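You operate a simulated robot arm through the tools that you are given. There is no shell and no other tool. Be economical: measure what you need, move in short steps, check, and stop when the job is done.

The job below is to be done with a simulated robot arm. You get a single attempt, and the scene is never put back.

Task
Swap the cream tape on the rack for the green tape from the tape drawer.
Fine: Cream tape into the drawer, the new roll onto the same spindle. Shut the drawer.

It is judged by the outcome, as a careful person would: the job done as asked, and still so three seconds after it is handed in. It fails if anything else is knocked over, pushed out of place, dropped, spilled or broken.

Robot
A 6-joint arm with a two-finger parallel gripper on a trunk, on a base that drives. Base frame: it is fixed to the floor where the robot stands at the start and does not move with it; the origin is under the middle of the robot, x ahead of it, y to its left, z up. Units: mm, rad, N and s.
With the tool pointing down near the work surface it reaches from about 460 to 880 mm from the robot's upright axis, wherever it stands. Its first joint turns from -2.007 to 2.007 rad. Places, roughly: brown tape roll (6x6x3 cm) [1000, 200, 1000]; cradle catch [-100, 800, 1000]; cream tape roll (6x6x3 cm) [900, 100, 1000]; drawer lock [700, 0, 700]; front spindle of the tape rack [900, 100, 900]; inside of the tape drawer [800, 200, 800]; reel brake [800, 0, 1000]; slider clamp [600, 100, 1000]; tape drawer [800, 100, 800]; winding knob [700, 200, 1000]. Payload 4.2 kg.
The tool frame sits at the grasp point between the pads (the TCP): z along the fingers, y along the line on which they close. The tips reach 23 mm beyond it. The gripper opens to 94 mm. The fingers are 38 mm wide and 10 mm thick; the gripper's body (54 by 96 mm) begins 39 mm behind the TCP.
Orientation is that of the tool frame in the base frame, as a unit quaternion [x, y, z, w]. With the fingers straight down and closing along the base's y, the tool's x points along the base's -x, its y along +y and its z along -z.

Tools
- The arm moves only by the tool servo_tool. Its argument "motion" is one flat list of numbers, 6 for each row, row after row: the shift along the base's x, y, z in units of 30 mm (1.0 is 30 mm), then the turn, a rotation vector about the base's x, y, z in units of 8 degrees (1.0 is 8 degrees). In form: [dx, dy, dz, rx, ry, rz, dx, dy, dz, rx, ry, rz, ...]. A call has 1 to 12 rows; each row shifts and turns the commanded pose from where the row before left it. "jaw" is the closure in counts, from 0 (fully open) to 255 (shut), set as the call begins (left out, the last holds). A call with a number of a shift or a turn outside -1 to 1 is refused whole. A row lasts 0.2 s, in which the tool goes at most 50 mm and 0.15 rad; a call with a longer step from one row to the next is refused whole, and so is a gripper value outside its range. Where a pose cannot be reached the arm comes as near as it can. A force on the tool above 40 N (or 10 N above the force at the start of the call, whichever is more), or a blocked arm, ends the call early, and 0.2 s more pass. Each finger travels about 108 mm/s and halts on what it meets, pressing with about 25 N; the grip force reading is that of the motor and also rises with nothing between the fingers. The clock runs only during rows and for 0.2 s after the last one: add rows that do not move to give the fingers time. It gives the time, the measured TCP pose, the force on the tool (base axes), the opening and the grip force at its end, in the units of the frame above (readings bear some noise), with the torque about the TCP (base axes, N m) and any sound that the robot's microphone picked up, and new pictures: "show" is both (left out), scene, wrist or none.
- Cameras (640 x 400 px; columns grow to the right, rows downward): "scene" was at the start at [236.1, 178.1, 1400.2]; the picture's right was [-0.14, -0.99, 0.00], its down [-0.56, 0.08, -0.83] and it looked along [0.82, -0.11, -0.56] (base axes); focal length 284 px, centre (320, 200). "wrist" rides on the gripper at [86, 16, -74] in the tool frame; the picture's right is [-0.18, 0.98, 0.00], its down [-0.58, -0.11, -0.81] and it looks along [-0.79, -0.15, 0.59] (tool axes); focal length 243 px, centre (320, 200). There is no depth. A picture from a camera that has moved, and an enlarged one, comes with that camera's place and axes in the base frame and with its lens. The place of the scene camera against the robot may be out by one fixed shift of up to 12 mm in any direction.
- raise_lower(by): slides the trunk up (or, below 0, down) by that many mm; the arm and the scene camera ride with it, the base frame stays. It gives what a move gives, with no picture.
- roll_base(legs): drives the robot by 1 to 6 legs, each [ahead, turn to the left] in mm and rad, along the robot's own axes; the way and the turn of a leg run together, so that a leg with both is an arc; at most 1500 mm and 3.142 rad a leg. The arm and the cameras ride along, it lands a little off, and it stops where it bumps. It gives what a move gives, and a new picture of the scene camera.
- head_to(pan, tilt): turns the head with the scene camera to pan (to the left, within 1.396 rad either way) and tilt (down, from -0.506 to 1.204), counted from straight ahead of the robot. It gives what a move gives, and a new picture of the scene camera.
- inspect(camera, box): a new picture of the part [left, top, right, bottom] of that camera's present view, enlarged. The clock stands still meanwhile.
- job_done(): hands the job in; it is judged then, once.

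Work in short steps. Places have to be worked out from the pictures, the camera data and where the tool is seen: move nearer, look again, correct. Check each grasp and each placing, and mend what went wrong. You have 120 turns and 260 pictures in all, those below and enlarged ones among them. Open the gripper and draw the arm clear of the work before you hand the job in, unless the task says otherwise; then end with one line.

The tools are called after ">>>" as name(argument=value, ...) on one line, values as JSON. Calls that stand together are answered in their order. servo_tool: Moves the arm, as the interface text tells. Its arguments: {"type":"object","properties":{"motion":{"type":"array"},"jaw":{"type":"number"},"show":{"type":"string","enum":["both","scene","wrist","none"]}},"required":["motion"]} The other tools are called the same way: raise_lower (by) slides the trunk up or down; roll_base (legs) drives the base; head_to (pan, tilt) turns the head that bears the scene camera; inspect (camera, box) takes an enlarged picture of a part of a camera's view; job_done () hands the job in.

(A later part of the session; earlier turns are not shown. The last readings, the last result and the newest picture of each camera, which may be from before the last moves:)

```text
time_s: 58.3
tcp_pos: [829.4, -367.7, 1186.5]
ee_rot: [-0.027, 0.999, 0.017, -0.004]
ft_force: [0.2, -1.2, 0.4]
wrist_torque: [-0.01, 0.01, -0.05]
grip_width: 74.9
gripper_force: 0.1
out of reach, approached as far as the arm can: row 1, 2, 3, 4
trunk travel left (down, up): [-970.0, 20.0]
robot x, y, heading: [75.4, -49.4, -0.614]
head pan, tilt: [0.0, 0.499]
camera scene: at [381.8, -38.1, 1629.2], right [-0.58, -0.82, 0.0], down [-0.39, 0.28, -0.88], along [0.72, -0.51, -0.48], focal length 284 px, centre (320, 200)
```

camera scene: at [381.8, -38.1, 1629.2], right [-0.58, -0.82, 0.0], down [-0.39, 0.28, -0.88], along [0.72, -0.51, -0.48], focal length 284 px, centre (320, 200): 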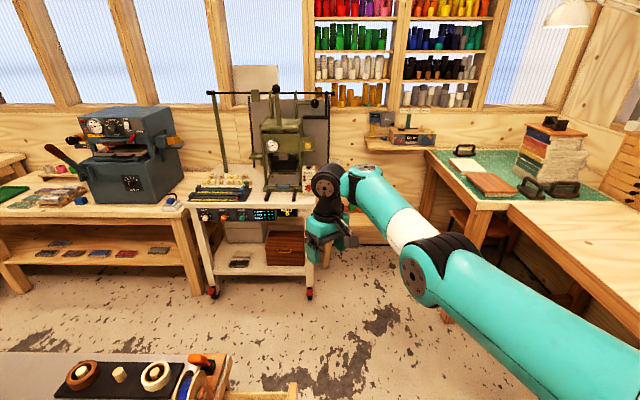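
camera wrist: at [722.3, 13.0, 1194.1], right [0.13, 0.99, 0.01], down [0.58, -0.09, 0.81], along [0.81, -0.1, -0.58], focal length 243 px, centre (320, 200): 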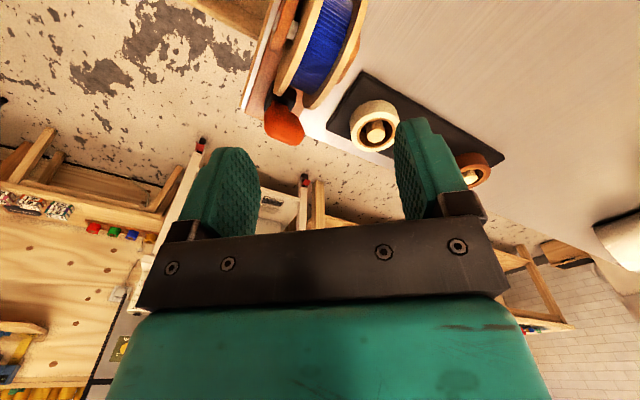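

By summing all commands, the commanded pose may in fact now be too close (behind the robot). I test by commanding it back outward.

>>> servo_tool(motion=[1, -0.46, 0, 0, 0, 0, 1, -0.46, 0, 0, 0, 0, 1, -0.46, 0, 0, 0, 0, 1, -0.46, 0, 0, 0, 0, 1, -0.46, 0, 0, 0, 0, 1, -0.46, 0, 0, 0, 0, 1, -0.46, 0, 0, 0, 0, 1, -0.46, 0, 0, 0, 0, 1, -0.46, 0, 0, 0, 0, 1, -0.46, 0, 0, 0, 0, 1, -0.46, 0, 0, 0, 0, 1, -0.46, 0, 0, 0, 0], show="none")

>>> servo_tool(motion=[1, -0.46, 0, 0, 0, 0, 1, -0.46, 0, 0, 0, 0, 1, -0.46, 0, 0, 0, 0, 1, -0.46, 0, 0, 0, 0, 1, -0.46, 0, 0, 0, 0, 1, -0.46, 0, 0, 0, 0, 1, -0.46, 0, 0, 0, 0, 1, -0.46, 0, 0, 0, 0, 1, -0.46, 0, 0, 0, 0, 1, -0.46, 0, 0, 0, 0, 1, -0.46, 0, 0, 0, 0, 1, -0.46, 0, 0, 0, 0], show="scene")

```text
time_s: 60.9
tcp_pos: [852.7, -416.3, 1188.2]
ee_rot: [-0.027, 1.0, 0.005, 0.007]
ft_force: [1.3, -0.4, -0.2]
wrist_torque: [0.0, 0.01, 0.0]
grip_width: 75.4
gripper_force: 0.1
out of reach, approached as far as the arm can: row 2, 3, 4, 5, 6, 7, 8, 9, 10, 11, 12
trunk travel left (down, up): [-970.0, 20.0]
robot x, y, heading: [75.3, -50.3, -0.614]
head pan, tilt: [0.0, 0.499]
```

```text
time_s: 63.5
tcp_pos: [849.1, -425.5, 1192.7]
ee_rot: [-0.027, 1.0, 0.005, 0.006]
ft_force: [-0.5, -0.8, 0.2]
wrist_torque: [-0.01, 0.02, 0.0]
grip_width: 75.2
gripper_force: 0.0
out of reach, approached as far as the arm can: row 1, 2, 3, 4, 5, 6, 7, 8, 9, 10, 11, 12
trunk travel left (down, up): [-970.0, 20.0]
robot x, y, heading: [74.4, -49.1, -0.615]
head pan, tilt: [0.0, 0.499]
camera scene: at [381.7, -38.1, 1629.2], right [-0.58, -0.82, 0.0], down [-0.39, 0.28, -0.88], along [0.72, -0.51, -0.48], focal length 284 px, centre (320, 200)
```

scene: 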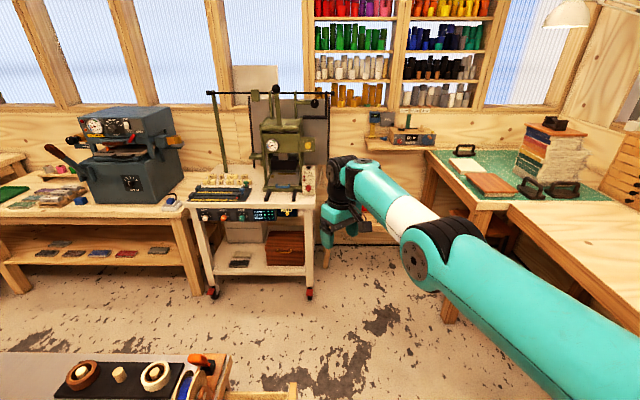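

Row responses suggest commands restart from the held pose. I test a small inward move.

>>> servo_tool(motion=[-0.1, 0.05, 0, 0, 0, 0, -0.1, 0.05, 0, 0, 0, 0, -0.2, 0.1, 0, 0, 0, 0, -0.3, 0.15, 0, 0, 0, 0], show="none")

>>> servo_tool(motion=[0, 0, 0, 0, -0.5, 0, 0, 0, 0, 0, -0.5, 0, 0, 0, 0, 0, -0.5, 0, 0, 0, 0, 0, -0.5, 0], show="none")

```text
time_s: 64.5
tcp_pos: [834.7, -415.3, 1194.2]
ee_rot: [-0.027, 1.0, 0.01, 0.004]
ft_force: [0.5, 0.1, -0.1]
wrist_torque: [-0.02, 0.0, 0.0]
grip_width: 75.4
gripper_force: 0.1
out of reach, approached as far as the arm can: row 4
trunk travel left (down, up): [-970.0, 20.0]
robot x, y, heading: [72.6, -55.9, -0.617]
head pan, tilt: [0.0, 0.499]
```

```text
time_s: 65.5
tcp_pos: [890.9, -433.1, 1205.6]
ee_rot: [-0.028, 0.989, 0.001, 0.145]
ft_force: [-0.1, 0.1, -0.4]
wrist_torque: [0.0, 0.01, 0.01]
grip_width: 75.1
gripper_force: 0.0
out of reach, approached as far as the arm can: row 1, 2, 3, 4
trunk travel left (down, up): [-970.0, 20.0]
robot x, y, heading: [78.7, -53.3, -0.617]
head pan, tilt: [0.0, 0.499]
```

There's a narrow reachable band, suggesting the arm is in an awkward elbow branch. I look at the arm itself.

>>> head_to(pan=-0.6, tilt=0.3)

>>> head_to(pan=-1.3, tilt=0.4)

```text
time_s: 66.5
tcp_pos: [891.6, -431.4, 1204.8]
ee_rot: [-0.027, 0.989, 0.002, 0.145]
ft_force: [-0.1, -0.1, 0.3]
wrist_torque: [0.01, -0.01, 0.01]
grip_width: 75.3
gripper_force: 0.0
trunk travel left (down, up): [-970.0, 20.0]
robot x, y, heading: [71.5, -52.3, -0.613]
head pan, tilt: [-0.6, 0.3]
camera scene: at [339.9, -73.1, 1647.6], right [-0.94, -0.35, 0.0], down [-0.1, 0.28, -0.96], along [0.33, -0.9, -0.3], focal length 284 px, centre (320, 200)
```

scene: 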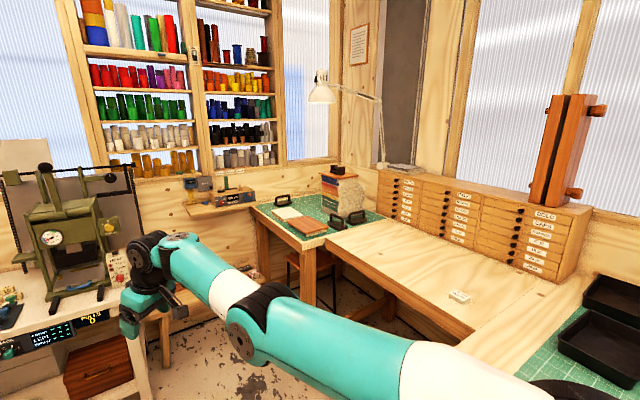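

```text
time_s: 67.6
tcp_pos: [891.9, -432.0, 1205.1]
ee_rot: [-0.027, 0.989, 0.001, 0.145]
ft_force: [0.0, -0.2, -0.1]
wrist_torque: [0.03, 0.02, 0.01]
grip_width: 75.3
gripper_force: 0.0
trunk travel left (down, up): [-970.0, 20.0]
robot x, y, heading: [73.0, -51.6, -0.618]
head pan, tilt: [-1.3, 0.4]
camera scene: at [276.2, -72.8, 1638.3], right [-0.94, 0.34, 0.0], down [0.13, 0.37, -0.92], along [-0.31, -0.87, -0.39], focal length 284 px, centre (320, 200)
```

scene: 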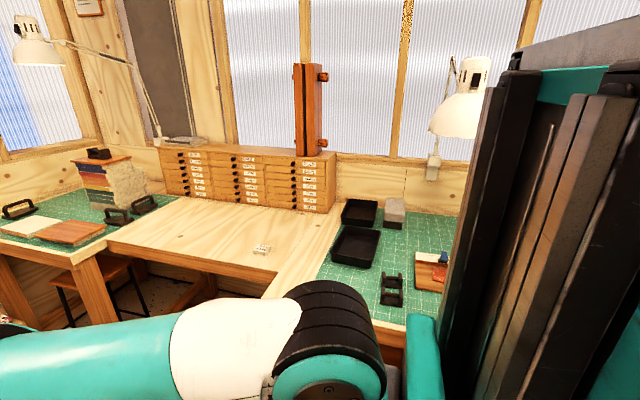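

The arm is simply near fully stretched (singular); small inward steps did track. I retract in small steps.

>>> servo_tool(motion=[-0.1, 0.046, 0, 0, 0, 0, -0.1, 0.046, 0, 0, 0, 0, -0.1, 0.046, 0, 0, 0, 0, -0.1, 0.046, 0, 0, 0, 0, -0.1, 0.046, 0, 0, 0, 0, -0.1, 0.046, 0, 0, 0, 0, -0.15, 0.07, 0, 0, 0, 0, -0.15, 0.07, 0, 0, 0, 0, -0.15, 0.07, 0, 0, 0, 0, -0.2, 0.09, 0, 0, 0, 0, -0.2, 0.09, 0, 0, 0, 0, -0.2, 0.09, 0, 0, 0, 0], show="none")

```text
time_s: 70.2
tcp_pos: [843.7, -409.8, 1204.0]
ee_rot: [-0.028, 0.989, 0.002, 0.146]
ft_force: [0.3, -0.4, 1.4]
wrist_torque: [0.01, -0.01, -0.05]
grip_width: 75.3
gripper_force: 0.0
out of reach, approached as far as the arm can: row 2
trunk travel left (down, up): [-970.0, 20.0]
robot x, y, heading: [73.8, -55.1, -0.612]
head pan, tilt: [-1.3, 0.4]
```

It tracks. Continue inward with growing steps.

>>> servo_tool(motion=[-0.25, 0.115, 0, 0, 0, 0, -0.25, 0.115, 0, 0, 0, 0, -0.3, 0.14, 0, 0, 0, 0, -0.3, 0.14, 0, 0, 0, 0, -0.35, 0.16, 0, 0, 0, 0, -0.35, 0.16, 0, 0, 0, 0, -0.4, 0.18, 0, 0, 0, 0, -0.4, 0.18, 0, 0, 0, 0, -0.4, 0.18, 0, 0, 0, 0, -0.4, 0.18, 0, 0, 0, 0, -0.4, 0.18, 0, 0, 0, 0, -0.4, 0.18, 0, 0, 0, 0], show="scene")

```text
time_s: 72.8
tcp_pos: [716.3, -351.4, 1204.0]
ee_rot: [-0.027, 0.989, 0.0, 0.145]
ft_force: [0.4, 0.8, 1.2]
wrist_torque: [-0.01, 0.01, 0.02]
grip_width: 75.3
gripper_force: 0.0
trunk travel left (down, up): [-970.0, 20.0]
robot x, y, heading: [72.6, -53.3, -0.62]
head pan, tilt: [-1.3, 0.4]
camera scene: at [276.2, -72.8, 1638.3], right [-0.94, 0.34, 0.0], down [0.13, 0.37, -0.92], along [-0.31, -0.87, -0.39], focal length 284 px, centre (320, 200)
```

scene: 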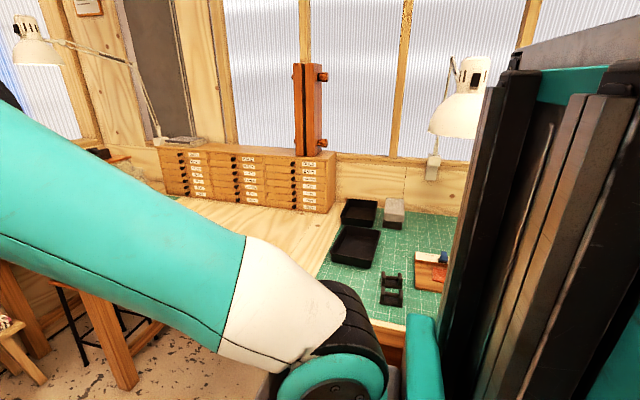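

The elbow is up again and tracking well. I undo the tilt, drive 60 mm ahead for comfortable reach, and aim the head back.

>>> servo_tool(motion=[0, 0, 0, 0, 0.5, 0, 0, 0, 0, 0, 0.5, 0, 0, 0, 0, 0, 0.5, 0, 0, 0, 0, 0, 0.57, 0, 0, 0, 0, 0, 0, -0.9, 0, 0, 0, 0, 0, -0.9, 0, 0, 0, 0, 0, -0.9, 0, 0, 0, 0, 0, -0.9, 0, 0, 0, 0, 0, -0.9], show="none")

>>> roll_base(legs=[[60, 0]])

>>> head_to(pan=0.55, tilt=0.8)

```text
time_s: 74.8
tcp_pos: [716.6, -352.1, 1205.5]
ee_rot: [0.285, 0.959, 0.005, 0.002]
ft_force: [-0.3, -0.3, 0.1]
wrist_torque: [-0.02, 0.02, 0.02]
grip_width: 75.2
gripper_force: 0.0
trunk travel left (down, up): [-970.0, 20.0]
robot x, y, heading: [70.2, -47.9, -0.614]
head pan, tilt: [-1.3, 0.4]
```

```text
time_s: 75.7
tcp_pos: [763.3, -386.3, 1205.3]
ee_rot: [0.283, 0.959, 0.004, 0.004]
ft_force: [0.6, 1.4, 0.0]
wrist_torque: [-0.02, 0.0, 0.0]
grip_width: 75.1
gripper_force: 0.1
trunk travel left (down, up): [-970.0, 20.0]
robot x, y, heading: [122.0, -85.7, -0.615]
head pan, tilt: [-1.3, 0.4]
camera scene: at [324.6, -107.1, 1638.4], right [-0.94, 0.34, 0.0], down [0.13, 0.37, -0.92], along [-0.31, -0.87, -0.39], focal length 284 px, centre (320, 200)
```

scene: 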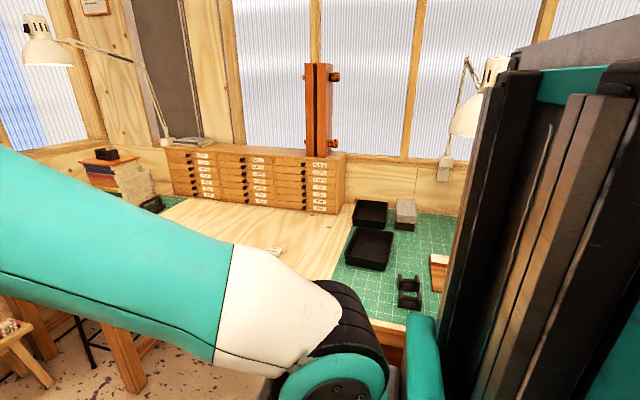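

```text
time_s: 77.6
tcp_pos: [764.7, -386.3, 1206.4]
ee_rot: [0.283, 0.959, 0.005, 0.002]
ft_force: [-1.6, 0.6, -0.5]
wrist_torque: [0.02, 0.02, 0.04]
grip_width: 75.1
gripper_force: 0.1
trunk travel left (down, up): [-970.0, 20.0]
robot x, y, heading: [123.5, -86.3, -0.614]
head pan, tilt: [0.55, 0.799]
camera scene: at [436.7, -25.4, 1603.2], right [-0.07, -1.0, 0.0], down [-0.72, 0.05, -0.7], along [0.7, -0.05, -0.72], focal length 284 px, centre (320, 200)
```

scene: 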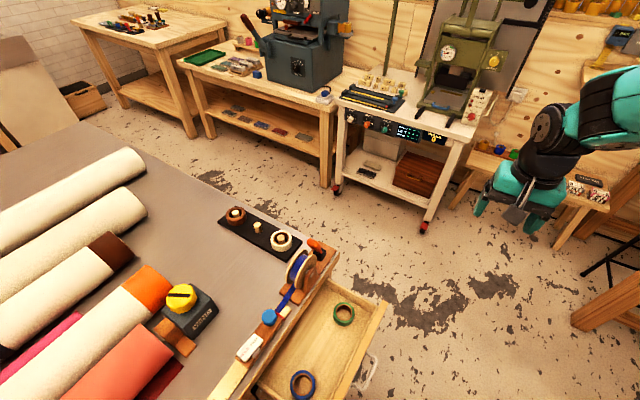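

Lower the trunk 180 mm, then carry the tool in stages to hover above the cream roll.

>>> raise_lower(by=-180)

>>> servo_tool(motion=[0, 0.5, 0.6, 0, 0, -0.25, 0, 0.9, 0.6, 0, 0, -0.25, 0.2, 0.95, 0.6, 0, 0, 0, 0.3, 0.95, 0.5, 0, 0, 0, 0.3, 0.95, 0.1, 0, 0, 0, 0.3, 0.95, 0.1, 0, 0, 0, 0.3, 0.95, 0, 0, 0, 0, 0.3, 0.95, 0, 0, 0, 0, 0.3, 0.95, 0, 0, 0, 0, 0.3, 0.95, 0, 0, 0, 0, 0.3, 0.95, 0, 0, 0, 0, 0.3, 0.95, 0, 0, 0, 0])

```text
time_s: 79.6
tcp_pos: [764.5, -385.6, 1025.8]
ee_rot: [0.283, 0.959, 0.005, 0.003]
ft_force: [0.7, 0.3, -0.1]
wrist_torque: [-0.02, 0.02, -0.01]
grip_width: 75.0
gripper_force: 0.0
trunk travel left (down, up): [-790.0, 200.0]
robot x, y, heading: [121.4, -86.2, -0.613]
head pan, tilt: [0.55, 0.799]
```

```text
time_s: 82.2
tcp_pos: [852.2, -59.4, 1104.1]
ee_rot: [0.317, 0.948, 0.004, 0.003]
ft_force: [-0.8, -0.3, 0.7]
wrist_torque: [0.03, -0.01, 0.02]
grip_width: 75.2
gripper_force: 0.1
trunk travel left (down, up): [-790.0, 200.0]
robot x, y, heading: [125.5, -89.1, -0.614]
head pan, tilt: [0.55, 0.799]
camera scene: at [436.5, -25.7, 1423.3], right [-0.07, -1.0, 0.0], down [-0.72, 0.05, -0.7], along [0.7, -0.05, -0.72], focal length 284 px, centre (320, 200)
camera wrist: at [792.9, 5.9, 1178.3], right [0.74, 0.67, 0.01], down [0.39, -0.44, 0.81], along [0.55, -0.59, -0.59], focal length 243 px, centre (320, 200)
```

scene: 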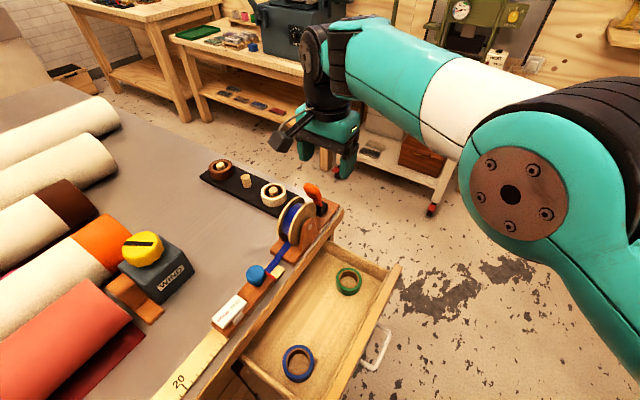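
wrist: 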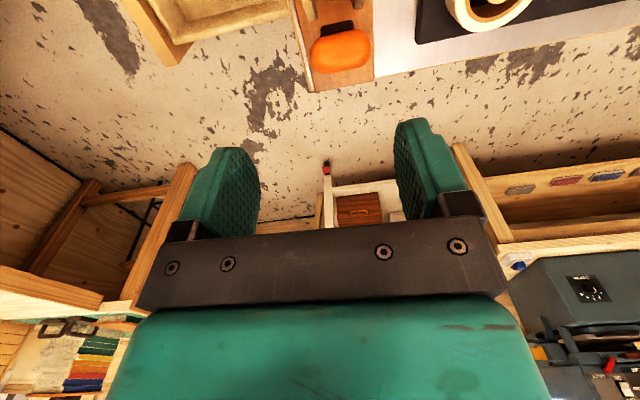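

Tracking fine. I shift to directly above the estimated cream position and look with the wrist camera.

>>> servo_tool(motion=[0.4, 0.75, 0, 0, 0, 0, 0.4, 0.75, 0, 0, 0, 0, 0.4, 0.75, 0, 0, 0, 0, 0.4, 0.75, 0, 0, 0, 0, 0.4, 0.75, 0, 0, 0, 0, 0, 0, 0, 0, 0, 0])

```text
time_s: 83.6
tcp_pos: [834.4, 8.2, 1094.9]
ee_rot: [0.316, 0.949, 0.004, 0.002]
ft_force: [-0.7, 0.0, 1.2]
wrist_torque: [0.02, -0.03, 0.02]
grip_width: 75.1
gripper_force: 0.0
out of reach, approached as far as the arm can: row 1, 2, 3, 4, 5
trunk travel left (down, up): [-790.0, 200.0]
robot x, y, heading: [120.9, -84.3, -0.617]
head pan, tilt: [0.55, 0.799]
camera scene: at [436.8, -25.3, 1423.2], right [-0.07, -1.0, 0.0], down [-0.72, 0.05, -0.7], along [0.7, -0.05, -0.72], focal length 284 px, centre (320, 200)
camera wrist: at [774.1, 74.5, 1170.6], right [0.74, 0.68, 0.01], down [0.39, -0.44, 0.81], along [0.55, -0.59, -0.59], focal length 243 px, centre (320, 200)
```

scene: 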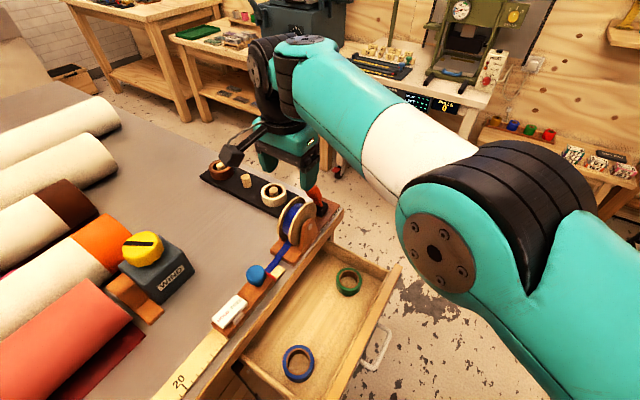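
wrist: 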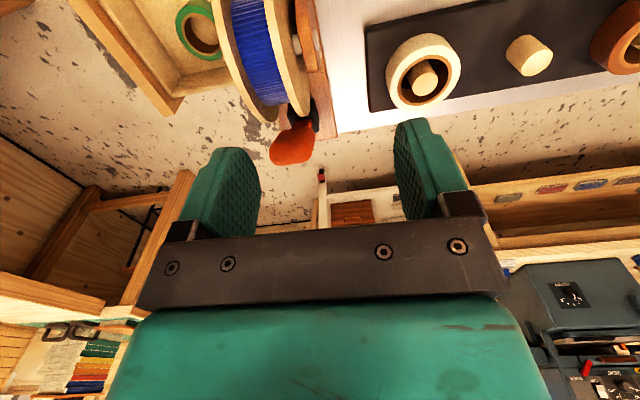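

The arm isn't stretched here, so big rows may be failing in the solver; small rows worked earlier. I try small steps toward the roll.

>>> servo_tool(motion=[0.1, 0, 0.1, 0, 0, 0, 0.1, 0, 0.1, 0, 0, 0, 0.1, 0, 0, 0, 0, 0, 0.1, 0, 0, 0, 0, 0, 0.2, 0.1, 0, 0, 0, 0, 0.2, 0.1, 0, 0, 0, 0, 0.2, 0.1, 0, 0, 0, 0, 0.2, 0.1, 0, 0, 0, 0], show="none")

```text
time_s: 85.4
tcp_pos: [838.4, 6.0, 1101.8]
ee_rot: [0.316, 0.949, 0.004, 0.003]
ft_force: [0.0, -0.2, 0.1]
wrist_torque: [0.01, 0.01, -0.05]
grip_width: 75.0
gripper_force: 0.0
out of reach, approached as far as the arm can: row 2, 3, 5, 6, 7, 8
trunk travel left (down, up): [-790.0, 200.0]
robot x, y, heading: [120.2, -88.5, -0.614]
head pan, tilt: [0.55, 0.799]
```

The limit appears tied to swinging the arm far left past the head. Better to face the work: I'll restation at the table's right end. First retract the arm in front of the robot.

>>> servo_tool(motion=[0, -0.3, 0.3, 0, 0, 0, 0, -0.5, 0.3, 0, 0, 0, -0.1, -0.8, 0.3, 0, 0, 0, -0.2, -0.9, 0.3, 0, 0, 0, -0.2, -0.95, 0.3, 0, 0, 0, -0.3, -0.95, 0.3, 0, 0, 0, -0.3, -0.95, 0.3, 0, 0, 0, -0.4, -0.95, 0.3, 0, 0, 0, -0.5, -0.95, 0, 0, 0, 0, -0.5, -0.95, 0, 0, 0, 0, -0.5, -0.95, 0, 0, 0, 0, -0.5, -0.95, 0, 0, 0, 0], show="none")

>>> servo_tool(motion=[-0.6, -0.4, 0.1, 0, 0, 0, -0.6, -0.4, 0.1, 0, 0, 0, -0.6, -0.4, 0.1, 0, 0, 0, -0.6, -0.3, 0.1, 0, 0, 0, -0.6, 0.1, 0.1, 0, 0, 0, -0.6, 0.2, 0.1, 0, 0, 0, -0.6, 0.2, 0, 0, 0, 0], show="scene")

```text
time_s: 88.0
tcp_pos: [784.5, -278.5, 1186.4]
ee_rot: [0.317, 0.948, 0.004, 0.003]
ft_force: [-0.5, 1.0, 0.8]
wrist_torque: [-0.02, 0.0, -0.01]
grip_width: 75.1
gripper_force: 0.0
out of reach, approached as far as the arm can: row 2, 3, 4, 5, 6, 7
trunk travel left (down, up): [-790.0, 200.0]
robot x, y, heading: [123.3, -87.9, -0.617]
head pan, tilt: [0.55, 0.799]
```

```text
time_s: 89.6
tcp_pos: [658.8, -304.8, 1204.9]
ee_rot: [0.316, 0.949, 0.004, 0.003]
ft_force: [0.4, 0.5, 0.2]
wrist_torque: [-0.01, 0.03, 0.01]
grip_width: 75.1
gripper_force: 0.0
trunk travel left (down, up): [-790.0, 200.0]
robot x, y, heading: [123.2, -85.0, -0.614]
head pan, tilt: [0.55, 0.799]
camera scene: at [437.0, -25.5, 1423.2], right [-0.07, -1.0, 0.0], down [-0.72, 0.05, -0.7], along [0.7, -0.05, -0.72], focal length 284 px, centre (320, 200)
```

scene: 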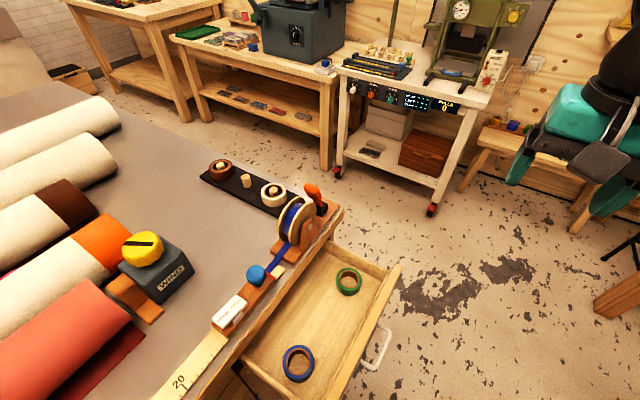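

Arm is retracted and high. I drive out around the drawer to the via point.

>>> roll_base(legs=[[0, -0.272], [819, 0]])

```text
time_s: 95.0
tcp_pos: [1088.7, -1115.3, 1204.9]
ee_rot: [0.455, 0.891, 0.003, 0.004]
ft_force: [-0.5, -0.4, -0.3]
wrist_torque: [-0.02, -0.02, 0.01]
grip_width: 75.2
gripper_force: 0.0
trunk travel left (down, up): [-790.0, 200.0]
robot x, y, heading: [644.6, -746.1, -0.913]
head pan, tilt: [0.55, 0.799]
camera scene: at [961.0, -783.7, 1423.2], right [-0.36, -0.93, 0.0], down [-0.67, 0.26, -0.7], along [0.65, -0.25, -0.72], focal length 284 px, centre (320, 200)
```

scene: 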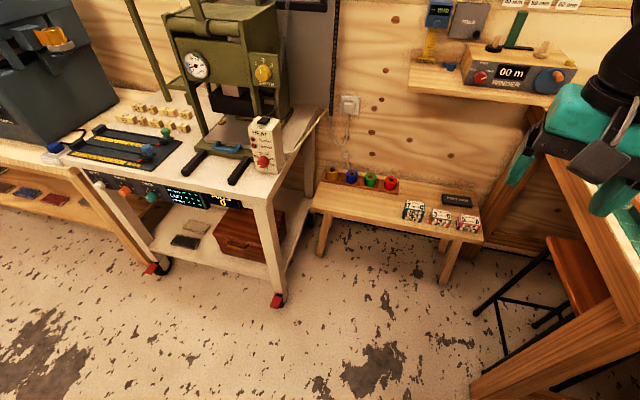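

Plenty of floor space. I turn right, back toward the table's right end, and face the work.

>>> roll_base(legs=[[0, -1.793], [-535, 0]])

>>> roll_base(legs=[[0, -1.357]])

>>> head_to(pan=0.0, tilt=0.75)

```text
time_s: 102.4
tcp_pos: [678.9, -874.7, 1205.4]
ee_rot: [0.979, 0.205, -0.001, 0.005]
ft_force: [-0.9, -0.2, -0.2]
wrist_torque: [0.0, -0.02, -0.03]
grip_width: 75.3
gripper_force: 0.1
trunk travel left (down, up): [-790.0, 200.0]
robot x, y, heading: [1133.3, -515.7, -2.697]
head pan, tilt: [0.55, 0.799]
camera scene: at [1031.9, -828.6, 1423.2], right [-0.84, 0.55, 0.0], down [0.39, 0.6, -0.7], along [-0.38, -0.58, -0.72], focal length 284 px, centre (320, 200)
```

scene: 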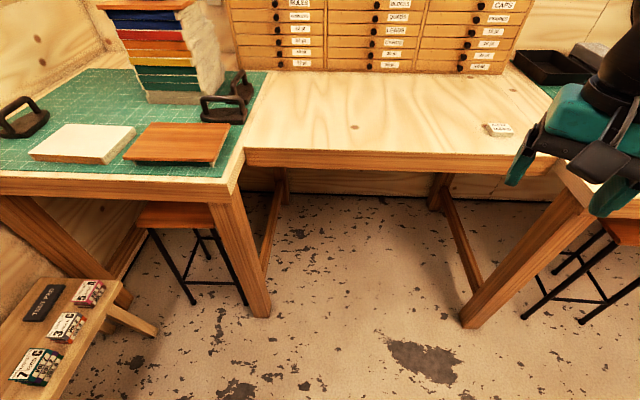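

```text
time_s: 106.1
tcp_pos: [683.9, -149.5, 1204.7]
ee_rot: [0.892, -0.453, -0.003, 0.004]
ft_force: [-0.2, 0.0, 0.0]
wrist_torque: [-0.03, -0.01, -0.03]
grip_width: 75.0
gripper_force: 0.1
trunk travel left (down, up): [-790.0, 200.0]
robot x, y, heading: [1135.7, -515.7, 2.231]
head pan, tilt: [0.55, 0.799]
camera scene: at [807.0, -490.9, 1423.2], right [0.35, 0.94, 0.0], down [0.67, -0.25, -0.7], along [-0.65, 0.25, -0.72], focal length 284 px, centre (320, 200)
```

scene: 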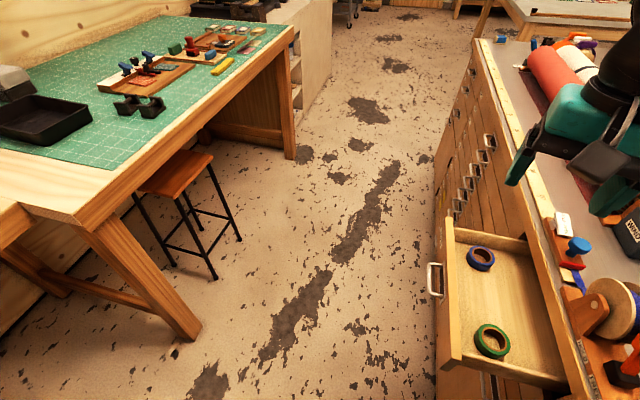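

```text
time_s: 107.1
tcp_pos: [683.9, -150.5, 1204.6]
ee_rot: [0.892, -0.452, -0.003, 0.004]
ft_force: [0.3, 0.6, -0.3]
wrist_torque: [0.0, 0.02, -0.01]
grip_width: 75.1
gripper_force: 0.1
trunk travel left (down, up): [-790.0, 200.0]
robot x, y, heading: [1135.7, -514.6, 2.233]
head pan, tilt: [0.0, 0.75]
camera scene: at [831.6, -454.0, 1427.2], right [0.79, 0.61, 0.0], down [0.42, -0.54, -0.73], along [-0.45, 0.58, -0.68], focal length 284 px, centre (320, 200)
```

scene: 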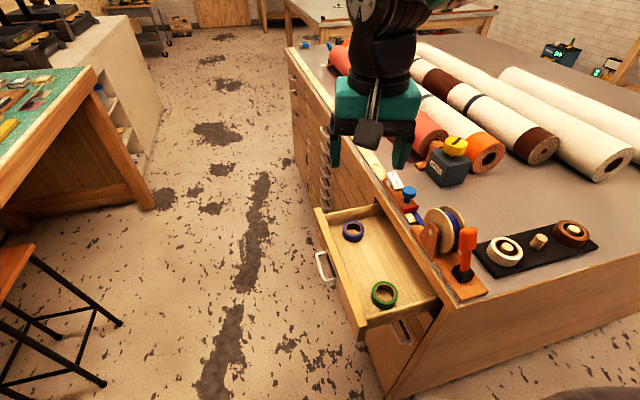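

Excellent station: both rack and drawer lie ahead. I swing the tool over the cream roll, turning 17° so the camera hangs off the table's end and the jaws close across the table depth.

>>> servo_tool(motion=[0.93, 0.84, 0, 0, 0, 0.26, 0.93, 0.84, 0, 0, 0, 0.26, 0.93, 0.84, 0, 0, 0, 0.26, 0.93, 0.84, 0, 0, 0, 0.26, 0.93, 0.84, 0, 0, 0, 0.26, 0.93, 0.84, 0, 0, 0, 0.26, 0.93, 0.84, 0, 0, 0, 0.26, 0.93, 0.84, 0, 0, 0, 0.26, 0, 0, -1, 0, 0, 0, 0, 0, -1, 0, 0, 0, 0, 0, -1, 0, 0, 0, 0, 0, -1, 0, 0, 0])

```text
time_s: 109.7
tcp_pos: [906.8, 50.2, 1086.1]
ee_rot: [0.948, -0.319, -0.003, 0.003]
ft_force: [0.3, -0.9, 0.3]
wrist_torque: [-0.01, -0.01, 0.01]
grip_width: 75.2
gripper_force: 0.2
trunk travel left (down, up): [-790.0, 200.0]
robot x, y, heading: [1131.8, -512.3, 2.231]
head pan, tilt: [0.0, 0.75]
camera scene: at [831.8, -454.2, 1427.3], right [0.79, 0.61, 0.0], down [0.42, -0.54, -0.73], along [-0.45, 0.58, -0.68], focal length 284 px, centre (320, 200)
camera wrist: at [967.3, -13.6, 1160.2], right [-0.74, -0.67, 0.01], down [-0.39, 0.44, 0.81], along [-0.55, 0.59, -0.59], focal length 243 px, centre (320, 200)
```

scene: 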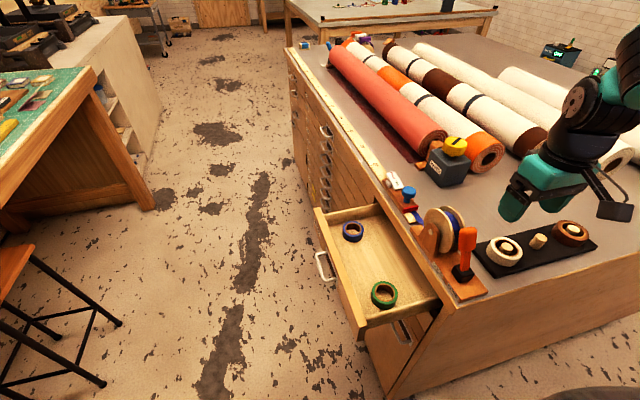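
wrist: 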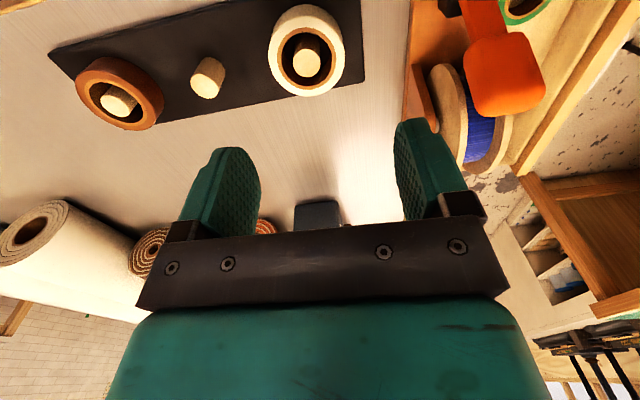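

Wrist view: the roll centre lies ~12 mm further along the table edge, near (918, 45). I correct and descend to z≈1020.

>>> servo_tool(motion=[0.19, -0.09, -0.5, 0, 0, 0, 0.19, -0.08, -0.5, 0, 0, 0, 0, 0, -0.6, 0, 0, 0, 0, 0, -0.6, 0, 0, 0])

```text
time_s: 110.7
tcp_pos: [918.2, 43.9, 1018.1]
ee_rot: [0.948, -0.319, -0.003, 0.004]
ft_force: [-0.9, 0.9, 1.0]
wrist_torque: [0.04, -0.02, 0.0]
grip_width: 75.0
gripper_force: 0.0
trunk travel left (down, up): [-790.0, 200.0]
robot x, y, heading: [1132.8, -514.5, 2.234]
head pan, tilt: [0.0, 0.75]
camera scene: at [831.8, -454.1, 1427.3], right [0.79, 0.61, 0.0], down [0.42, -0.54, -0.73], along [-0.45, 0.58, -0.68], focal length 284 px, centre (320, 200)
camera wrist: at [978.4, -19.1, 1092.4], right [-0.74, -0.67, 0.01], down [-0.39, 0.44, 0.81], along [-0.55, 0.59, -0.59], focal length 243 px, centre (320, 200)
```

scene: 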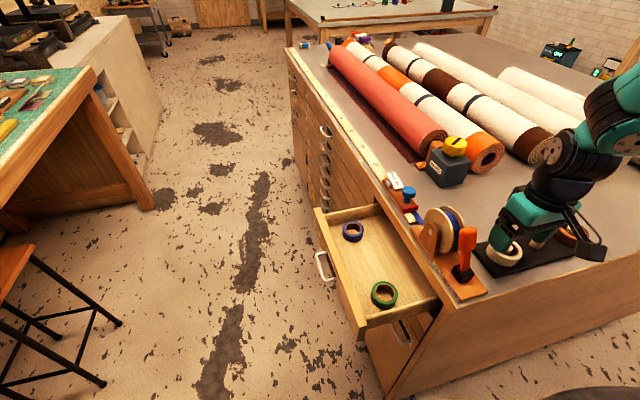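
wrist: 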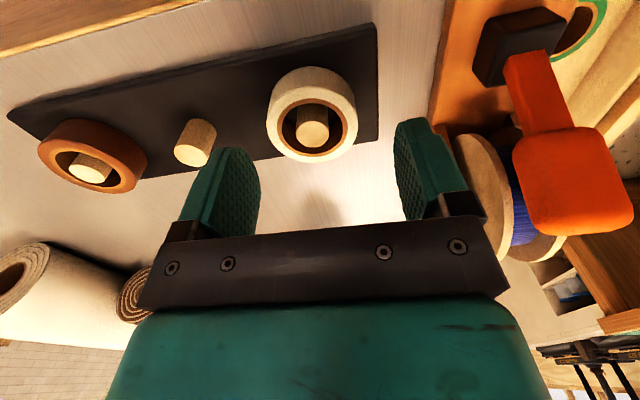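

Ring centre estimated at about e=707, d=591 → (920, 49), top near z 970. I shift 5 mm inward and descend to z≈977.

>>> servo_tool(motion=[0.05, 0.07, -0.3, 0, 0, 0, 0.05, 0.07, -0.3, 0, 0, 0, 0, 0, -0.3, 0, 0, 0, 0, 0, -0.3, 0, 0, 0, 0, 0, -0.2, 0, 0, 0])

```text
time_s: 111.9
tcp_pos: [921.3, 50.1, 976.3]
ee_rot: [0.948, -0.319, -0.003, 0.003]
ft_force: [-0.9, 0.0, -0.8]
wrist_torque: [0.02, -0.01, 0.02]
grip_width: 75.2
gripper_force: 0.0
trunk travel left (down, up): [-790.0, 200.0]
robot x, y, heading: [1132.7, -514.2, 2.236]
head pan, tilt: [0.0, 0.75]
camera scene: at [831.7, -454.0, 1427.3], right [0.79, 0.61, 0.0], down [0.42, -0.54, -0.73], along [-0.45, 0.58, -0.68], focal length 284 px, centre (320, 200)
camera wrist: at [981.3, -14.1, 1052.0], right [-0.74, -0.67, 0.01], down [-0.39, 0.44, 0.81], along [-0.55, 0.59, -0.59], focal length 243 px, centre (320, 200)
```

scene: 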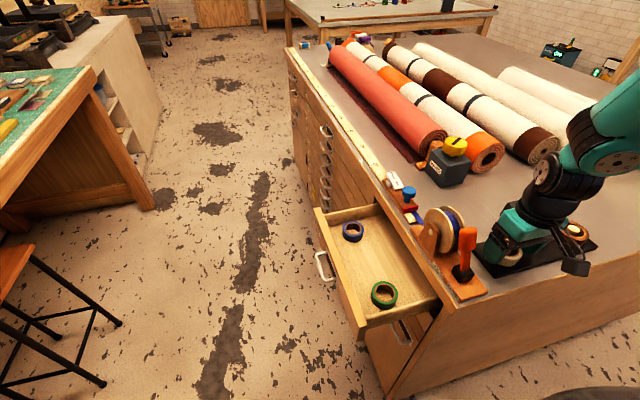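
wrist: 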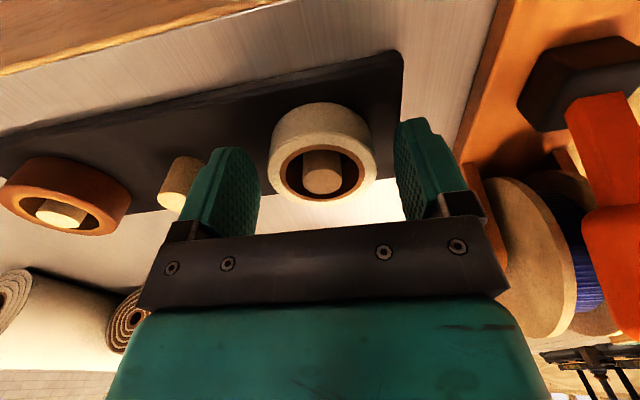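

Well aligned: ring centre right at TCP, top z≈968. I lower 9 mm more and close.

>>> servo_tool(motion=[0, 0, -0.15, 0, 0, 0, 0, 0, -0.15, 0, 0, 0, 0, 0, 0, 0, 0, 0], show="none")

>>> servo_tool(motion=[0, 0, 0, 0, 0, 0, 0, 0, 0, 0, 0, 0, 0, 0, 0, 0, 0, 0], jaw=140, show="wrist")

```text
time_s: 112.7
tcp_pos: [921.2, 50.0, 968.0]
ee_rot: [0.948, -0.319, -0.003, 0.003]
ft_force: [-0.1, 0.1, 0.2]
wrist_torque: [0.01, -0.01, -0.01]
grip_width: 75.3
gripper_force: 0.0
trunk travel left (down, up): [-790.0, 200.0]
robot x, y, heading: [1135.4, -515.2, 2.228]
head pan, tilt: [0.0, 0.75]
```

```text
time_s: 113.5
tcp_pos: [921.3, 50.2, 968.5]
ee_rot: [0.947, -0.32, -0.003, 0.005]
ft_force: [-0.3, -0.6, -0.3]
wrist_torque: [0.0, -0.02, 0.0]
grip_width: 57.2
gripper_force: 24.9
trunk travel left (down, up): [-790.0, 200.0]
robot x, y, heading: [1132.1, -514.6, 2.23]
head pan, tilt: [0.0, 0.75]
camera wrist: at [981.9, -14.2, 1043.1], right [-0.74, -0.67, 0.01], down [-0.39, 0.44, 0.81], along [-0.55, 0.59, -0.59], focal length 243 px, centre (320, 200)
```

wrist: 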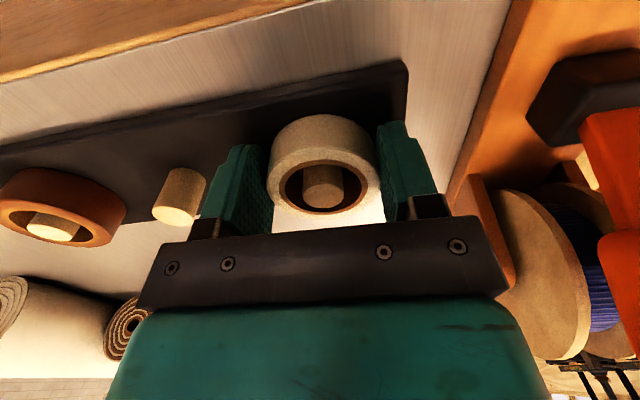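

Roll gripped (57 mm). I lift straight up off the spindle.

>>> servo_tool(motion=[0, 0, 0.4, 0, 0, 0, 0, 0, 0.5, 0, 0, 0, 0, 0, 0.6, 0, 0, 0, 0, 0, 0.8, 0, 0, 0, 0, 0, 0.8, 0, 0, 0, 0, 0, 0.8, 0, 0, 0], jaw=150)

```text
time_s: 114.9
tcp_pos: [921.5, 51.8, 1085.9]
ee_rot: [0.948, -0.319, -0.002, 0.005]
ft_force: [0.8, -0.8, 0.1]
wrist_torque: [0.02, 0.01, -0.01]
grip_width: 57.1
gripper_force: 24.8
trunk travel left (down, up): [-790.0, 200.0]
robot x, y, heading: [1134.3, -512.6, 2.229]
head pan, tilt: [0.0, 0.75]
camera scene: at [831.5, -453.6, 1427.2], right [0.79, 0.61, 0.0], down [0.42, -0.54, -0.73], along [-0.45, 0.58, -0.68], focal length 284 px, centre (320, 200)
camera wrist: at [982.3, -12.7, 1161.2], right [-0.74, -0.67, 0.01], down [-0.39, 0.44, 0.81], along [-0.55, 0.59, -0.59], focal length 243 px, centre (320, 200)
```

scene: 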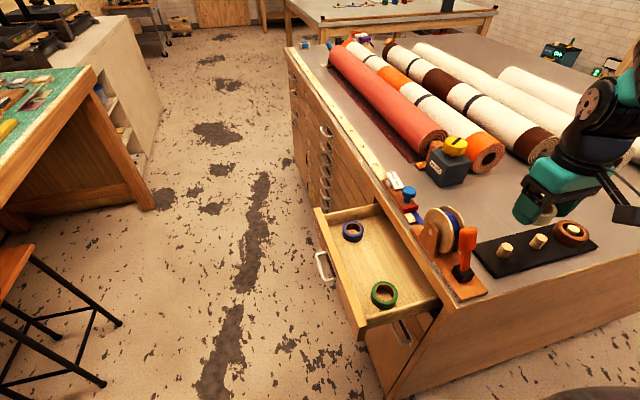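
wrist: 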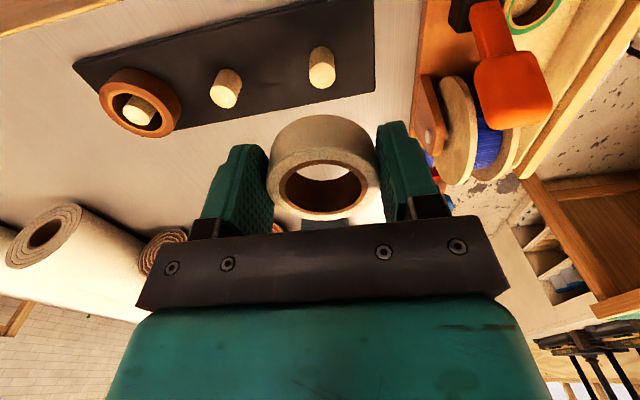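

Cream is held and the spindle is free at about (920, 52). I carry it high over the reel toward the middle of the drawer at about (661, -77).

>>> servo_tool(motion=[0, 0, 0.8, 0, 0, 0, 0, 0, 0.8, 0, 0, 0, -0.87, -0.43, 0, 0, 0, 0, -0.87, -0.43, 0, 0, 0, 0, -0.87, -0.43, 0, 0, 0, 0, -0.87, -0.43, 0, 0, 0, 0, -0.87, -0.43, 0, 0, 0, 0, -0.87, -0.43, 0, 0, 0, 0, -0.87, -0.43, 0, 0, 0, 0, -0.87, -0.43, 0, 0, 0, 0, -0.87, -0.43, 0, 0, 0, 0, -0.87, -0.43, 0, 0, 0, 0])

```text
time_s: 117.5
tcp_pos: [662.9, -76.4, 1134.0]
ee_rot: [0.948, -0.319, -0.003, 0.004]
ft_force: [1.1, 0.0, -0.3]
wrist_torque: [-0.03, 0.03, 0.01]
grip_width: 56.7
gripper_force: 25.7
trunk travel left (down, up): [-790.0, 200.0]
robot x, y, heading: [1132.7, -511.0, 2.231]
head pan, tilt: [0.0, 0.75]
camera scene: at [832.0, -453.8, 1427.3], right [0.79, 0.61, 0.0], down [0.42, -0.54, -0.73], along [-0.45, 0.58, -0.68], focal length 284 px, centre (320, 200)
camera wrist: at [723.9, -140.5, 1209.0], right [-0.74, -0.67, 0.01], down [-0.39, 0.44, 0.81], along [-0.55, 0.59, -0.59], focal length 243 px, centre (320, 200)
```

scene: 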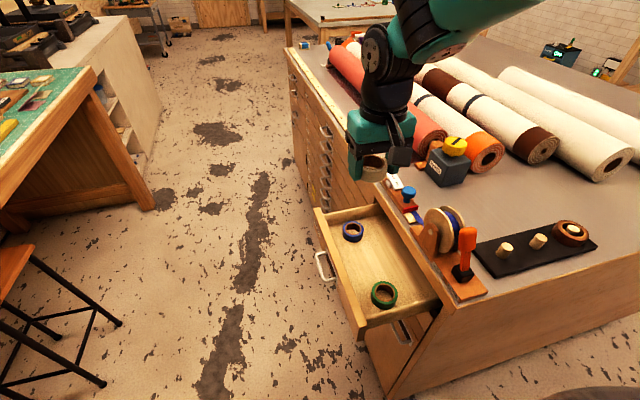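
wrist: 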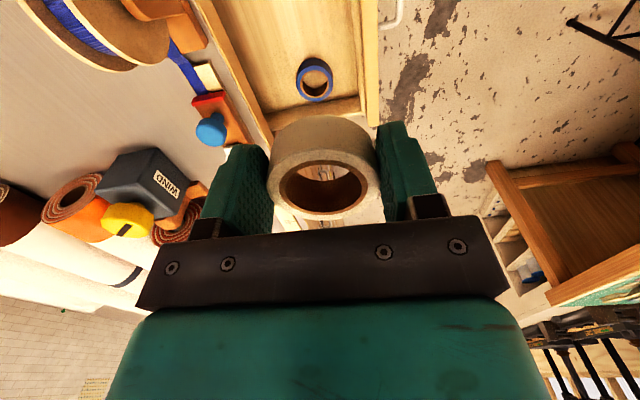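

Blue sits at (601, 3). I shift 12 mm toward the table for front-wall clearance and descend to z≈925.

>>> servo_tool(motion=[0.12, 0.16, -1, 0, 0, 0, 0.12, 0.16, -1, 0, 0, 0, 0, 0, -1, 0, 0, 0, 0, 0, -1, 0, 0, 0, 0, 0, -1, 0, 0, 0, 0, 0, -1, 0, 0, 0, 0, 0, -1, 0, 0, 0])

```text
time_s: 119.1
tcp_pos: [666.5, -69.4, 923.3]
ee_rot: [0.948, -0.319, -0.004, 0.004]
ft_force: [-0.1, 1.0, -0.6]
wrist_torque: [0.0, -0.01, 0.0]
grip_width: 57.0
gripper_force: 25.1
trunk travel left (down, up): [-790.0, 200.0]
robot x, y, heading: [1134.5, -515.0, 2.235]
head pan, tilt: [0.0, 0.75]
camera scene: at [831.9, -454.1, 1427.4], right [0.79, 0.61, 0.0], down [0.42, -0.54, -0.73], along [-0.45, 0.58, -0.68], focal length 284 px, centre (320, 200)
camera wrist: at [727.6, -133.1, 997.2], right [-0.74, -0.67, 0.01], down [-0.39, 0.44, 0.81], along [-0.55, 0.59, -0.59], focal length 243 px, centre (320, 200)
```

scene: 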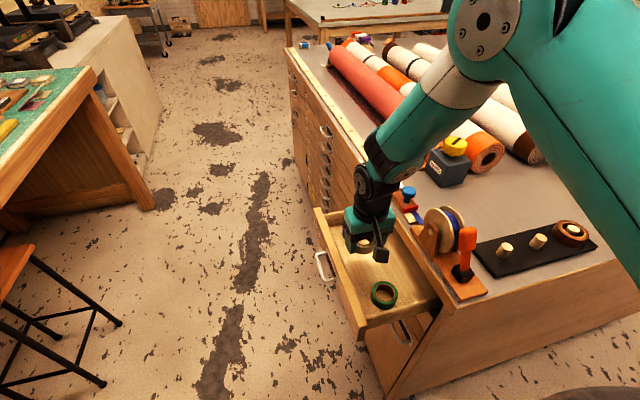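
wrist: 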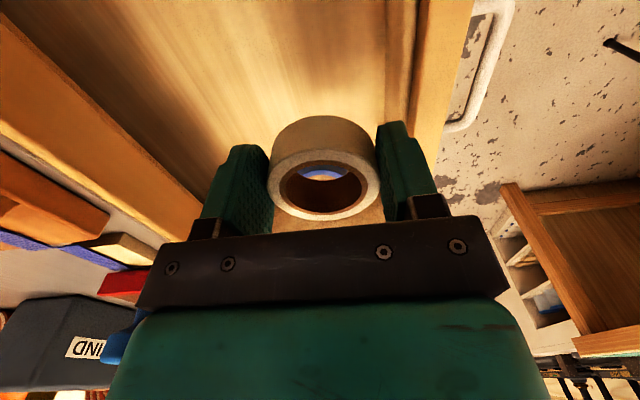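

Clear all round. I continue down gently toward the drawer floor.

>>> servo_tool(motion=[0, 0, -0.6, 0, 0, 0, 0, 0, -0.6, 0, 0, 0, 0, 0, -0.3, 0, 0, 0, 0, 0, -0.2, 0, 0, 0, 0, 0, 0, 0, 0, 0])

```text
time_s: 120.3
tcp_pos: [667.0, -68.9, 873.1]
ee_rot: [0.947, -0.32, -0.003, 0.005]
ft_force: [0.1, 0.6, 0.4]
wrist_torque: [-0.01, -0.02, 0.01]
grip_width: 56.8
gripper_force: 24.7
trunk travel left (down, up): [-790.0, 200.0]
robot x, y, heading: [1131.3, -517.2, 2.231]
head pan, tilt: [0.0, 0.75]
camera scene: at [831.6, -453.9, 1427.2], right [0.79, 0.61, 0.0], down [0.42, -0.54, -0.73], along [-0.45, 0.58, -0.68], focal length 284 px, centre (320, 200)
camera wrist: at [728.0, -133.3, 946.9], right [-0.74, -0.67, 0.01], down [-0.39, 0.44, 0.81], along [-0.55, 0.59, -0.59], focal length 243 px, centre (320, 200)
```

scene: 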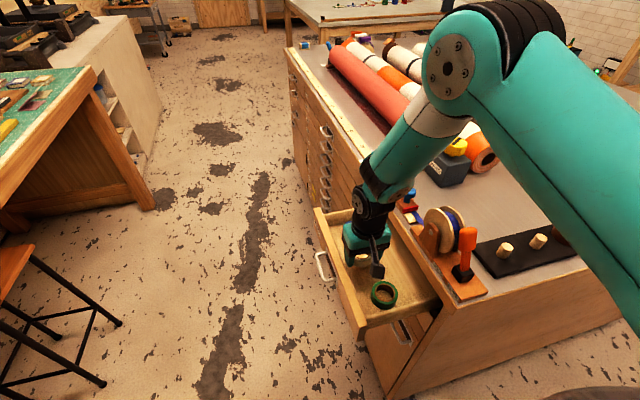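
wrist: 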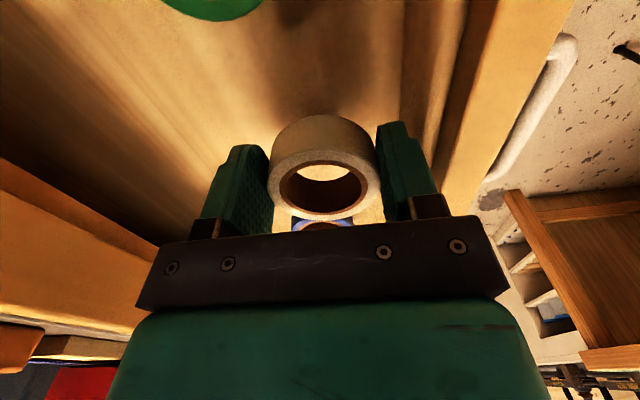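

Descend slowly in small steps, watching for floor contact.

>>> servo_tool(motion=[0, 0, -0.15, 0, 0, 0, 0, 0, -0.15, 0, 0, 0, 0, 0, -0.15, 0, 0, 0, 0, 0, -0.15, 0, 0, 0, 0, 0, -0.1, 0, 0, 0], show="wrist")

```text
time_s: 121.5
tcp_pos: [668.7, -68.5, 851.6]
ee_rot: [0.947, -0.32, -0.004, 0.004]
ft_force: [-0.6, -0.4, -0.4]
wrist_torque: [-0.02, 0.01, 0.0]
grip_width: 56.9
gripper_force: 25.2
trunk travel left (down, up): [-790.0, 200.0]
robot x, y, heading: [1136.2, -514.6, 2.233]
head pan, tilt: [0.0, 0.75]
camera wrist: at [729.5, -132.2, 926.9], right [-0.74, -0.67, 0.01], down [-0.39, 0.44, 0.81], along [-0.55, 0.59, -0.59], focal length 243 px, centre (320, 200)
```

wrist: 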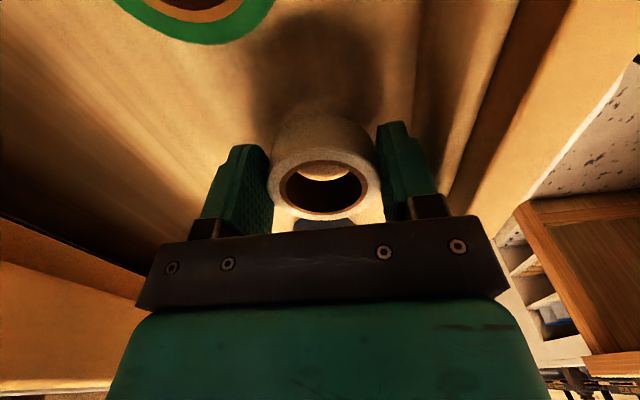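

Still above the floor (shadow separated). Continue slowly.

>>> servo_tool(motion=[0, 0, -0.12, 0, 0, 0, 0, 0, -0.12, 0, 0, 0, 0, 0, -0.12, 0, 0, 0, 0, 0, -0.12, 0, 0, 0], show="wrist")

```text
time_s: 122.5
tcp_pos: [669.4, -68.7, 839.2]
ee_rot: [0.948, -0.319, -0.005, 0.003]
ft_force: [1.9, -1.0, 37.3]
wrist_torque: [0.58, -1.12, 0.06]
grip_width: 57.1
gripper_force: 25.2
trunk travel left (down, up): [-790.0, 200.0]
robot x, y, heading: [1136.3, -520.3, 2.229]
head pan, tilt: [0.0, 0.75]
camera wrist: at [728.9, -133.1, 914.0], right [-0.74, -0.67, 0.01], down [-0.39, 0.44, 0.81], along [-0.55, 0.6, -0.59], focal length 243 px, centre (320, 200)
```

wrist: 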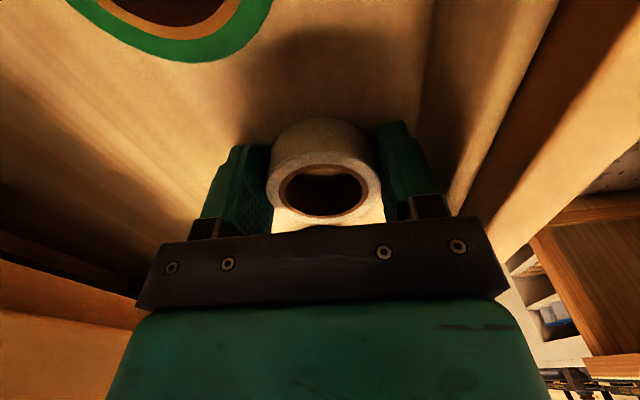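

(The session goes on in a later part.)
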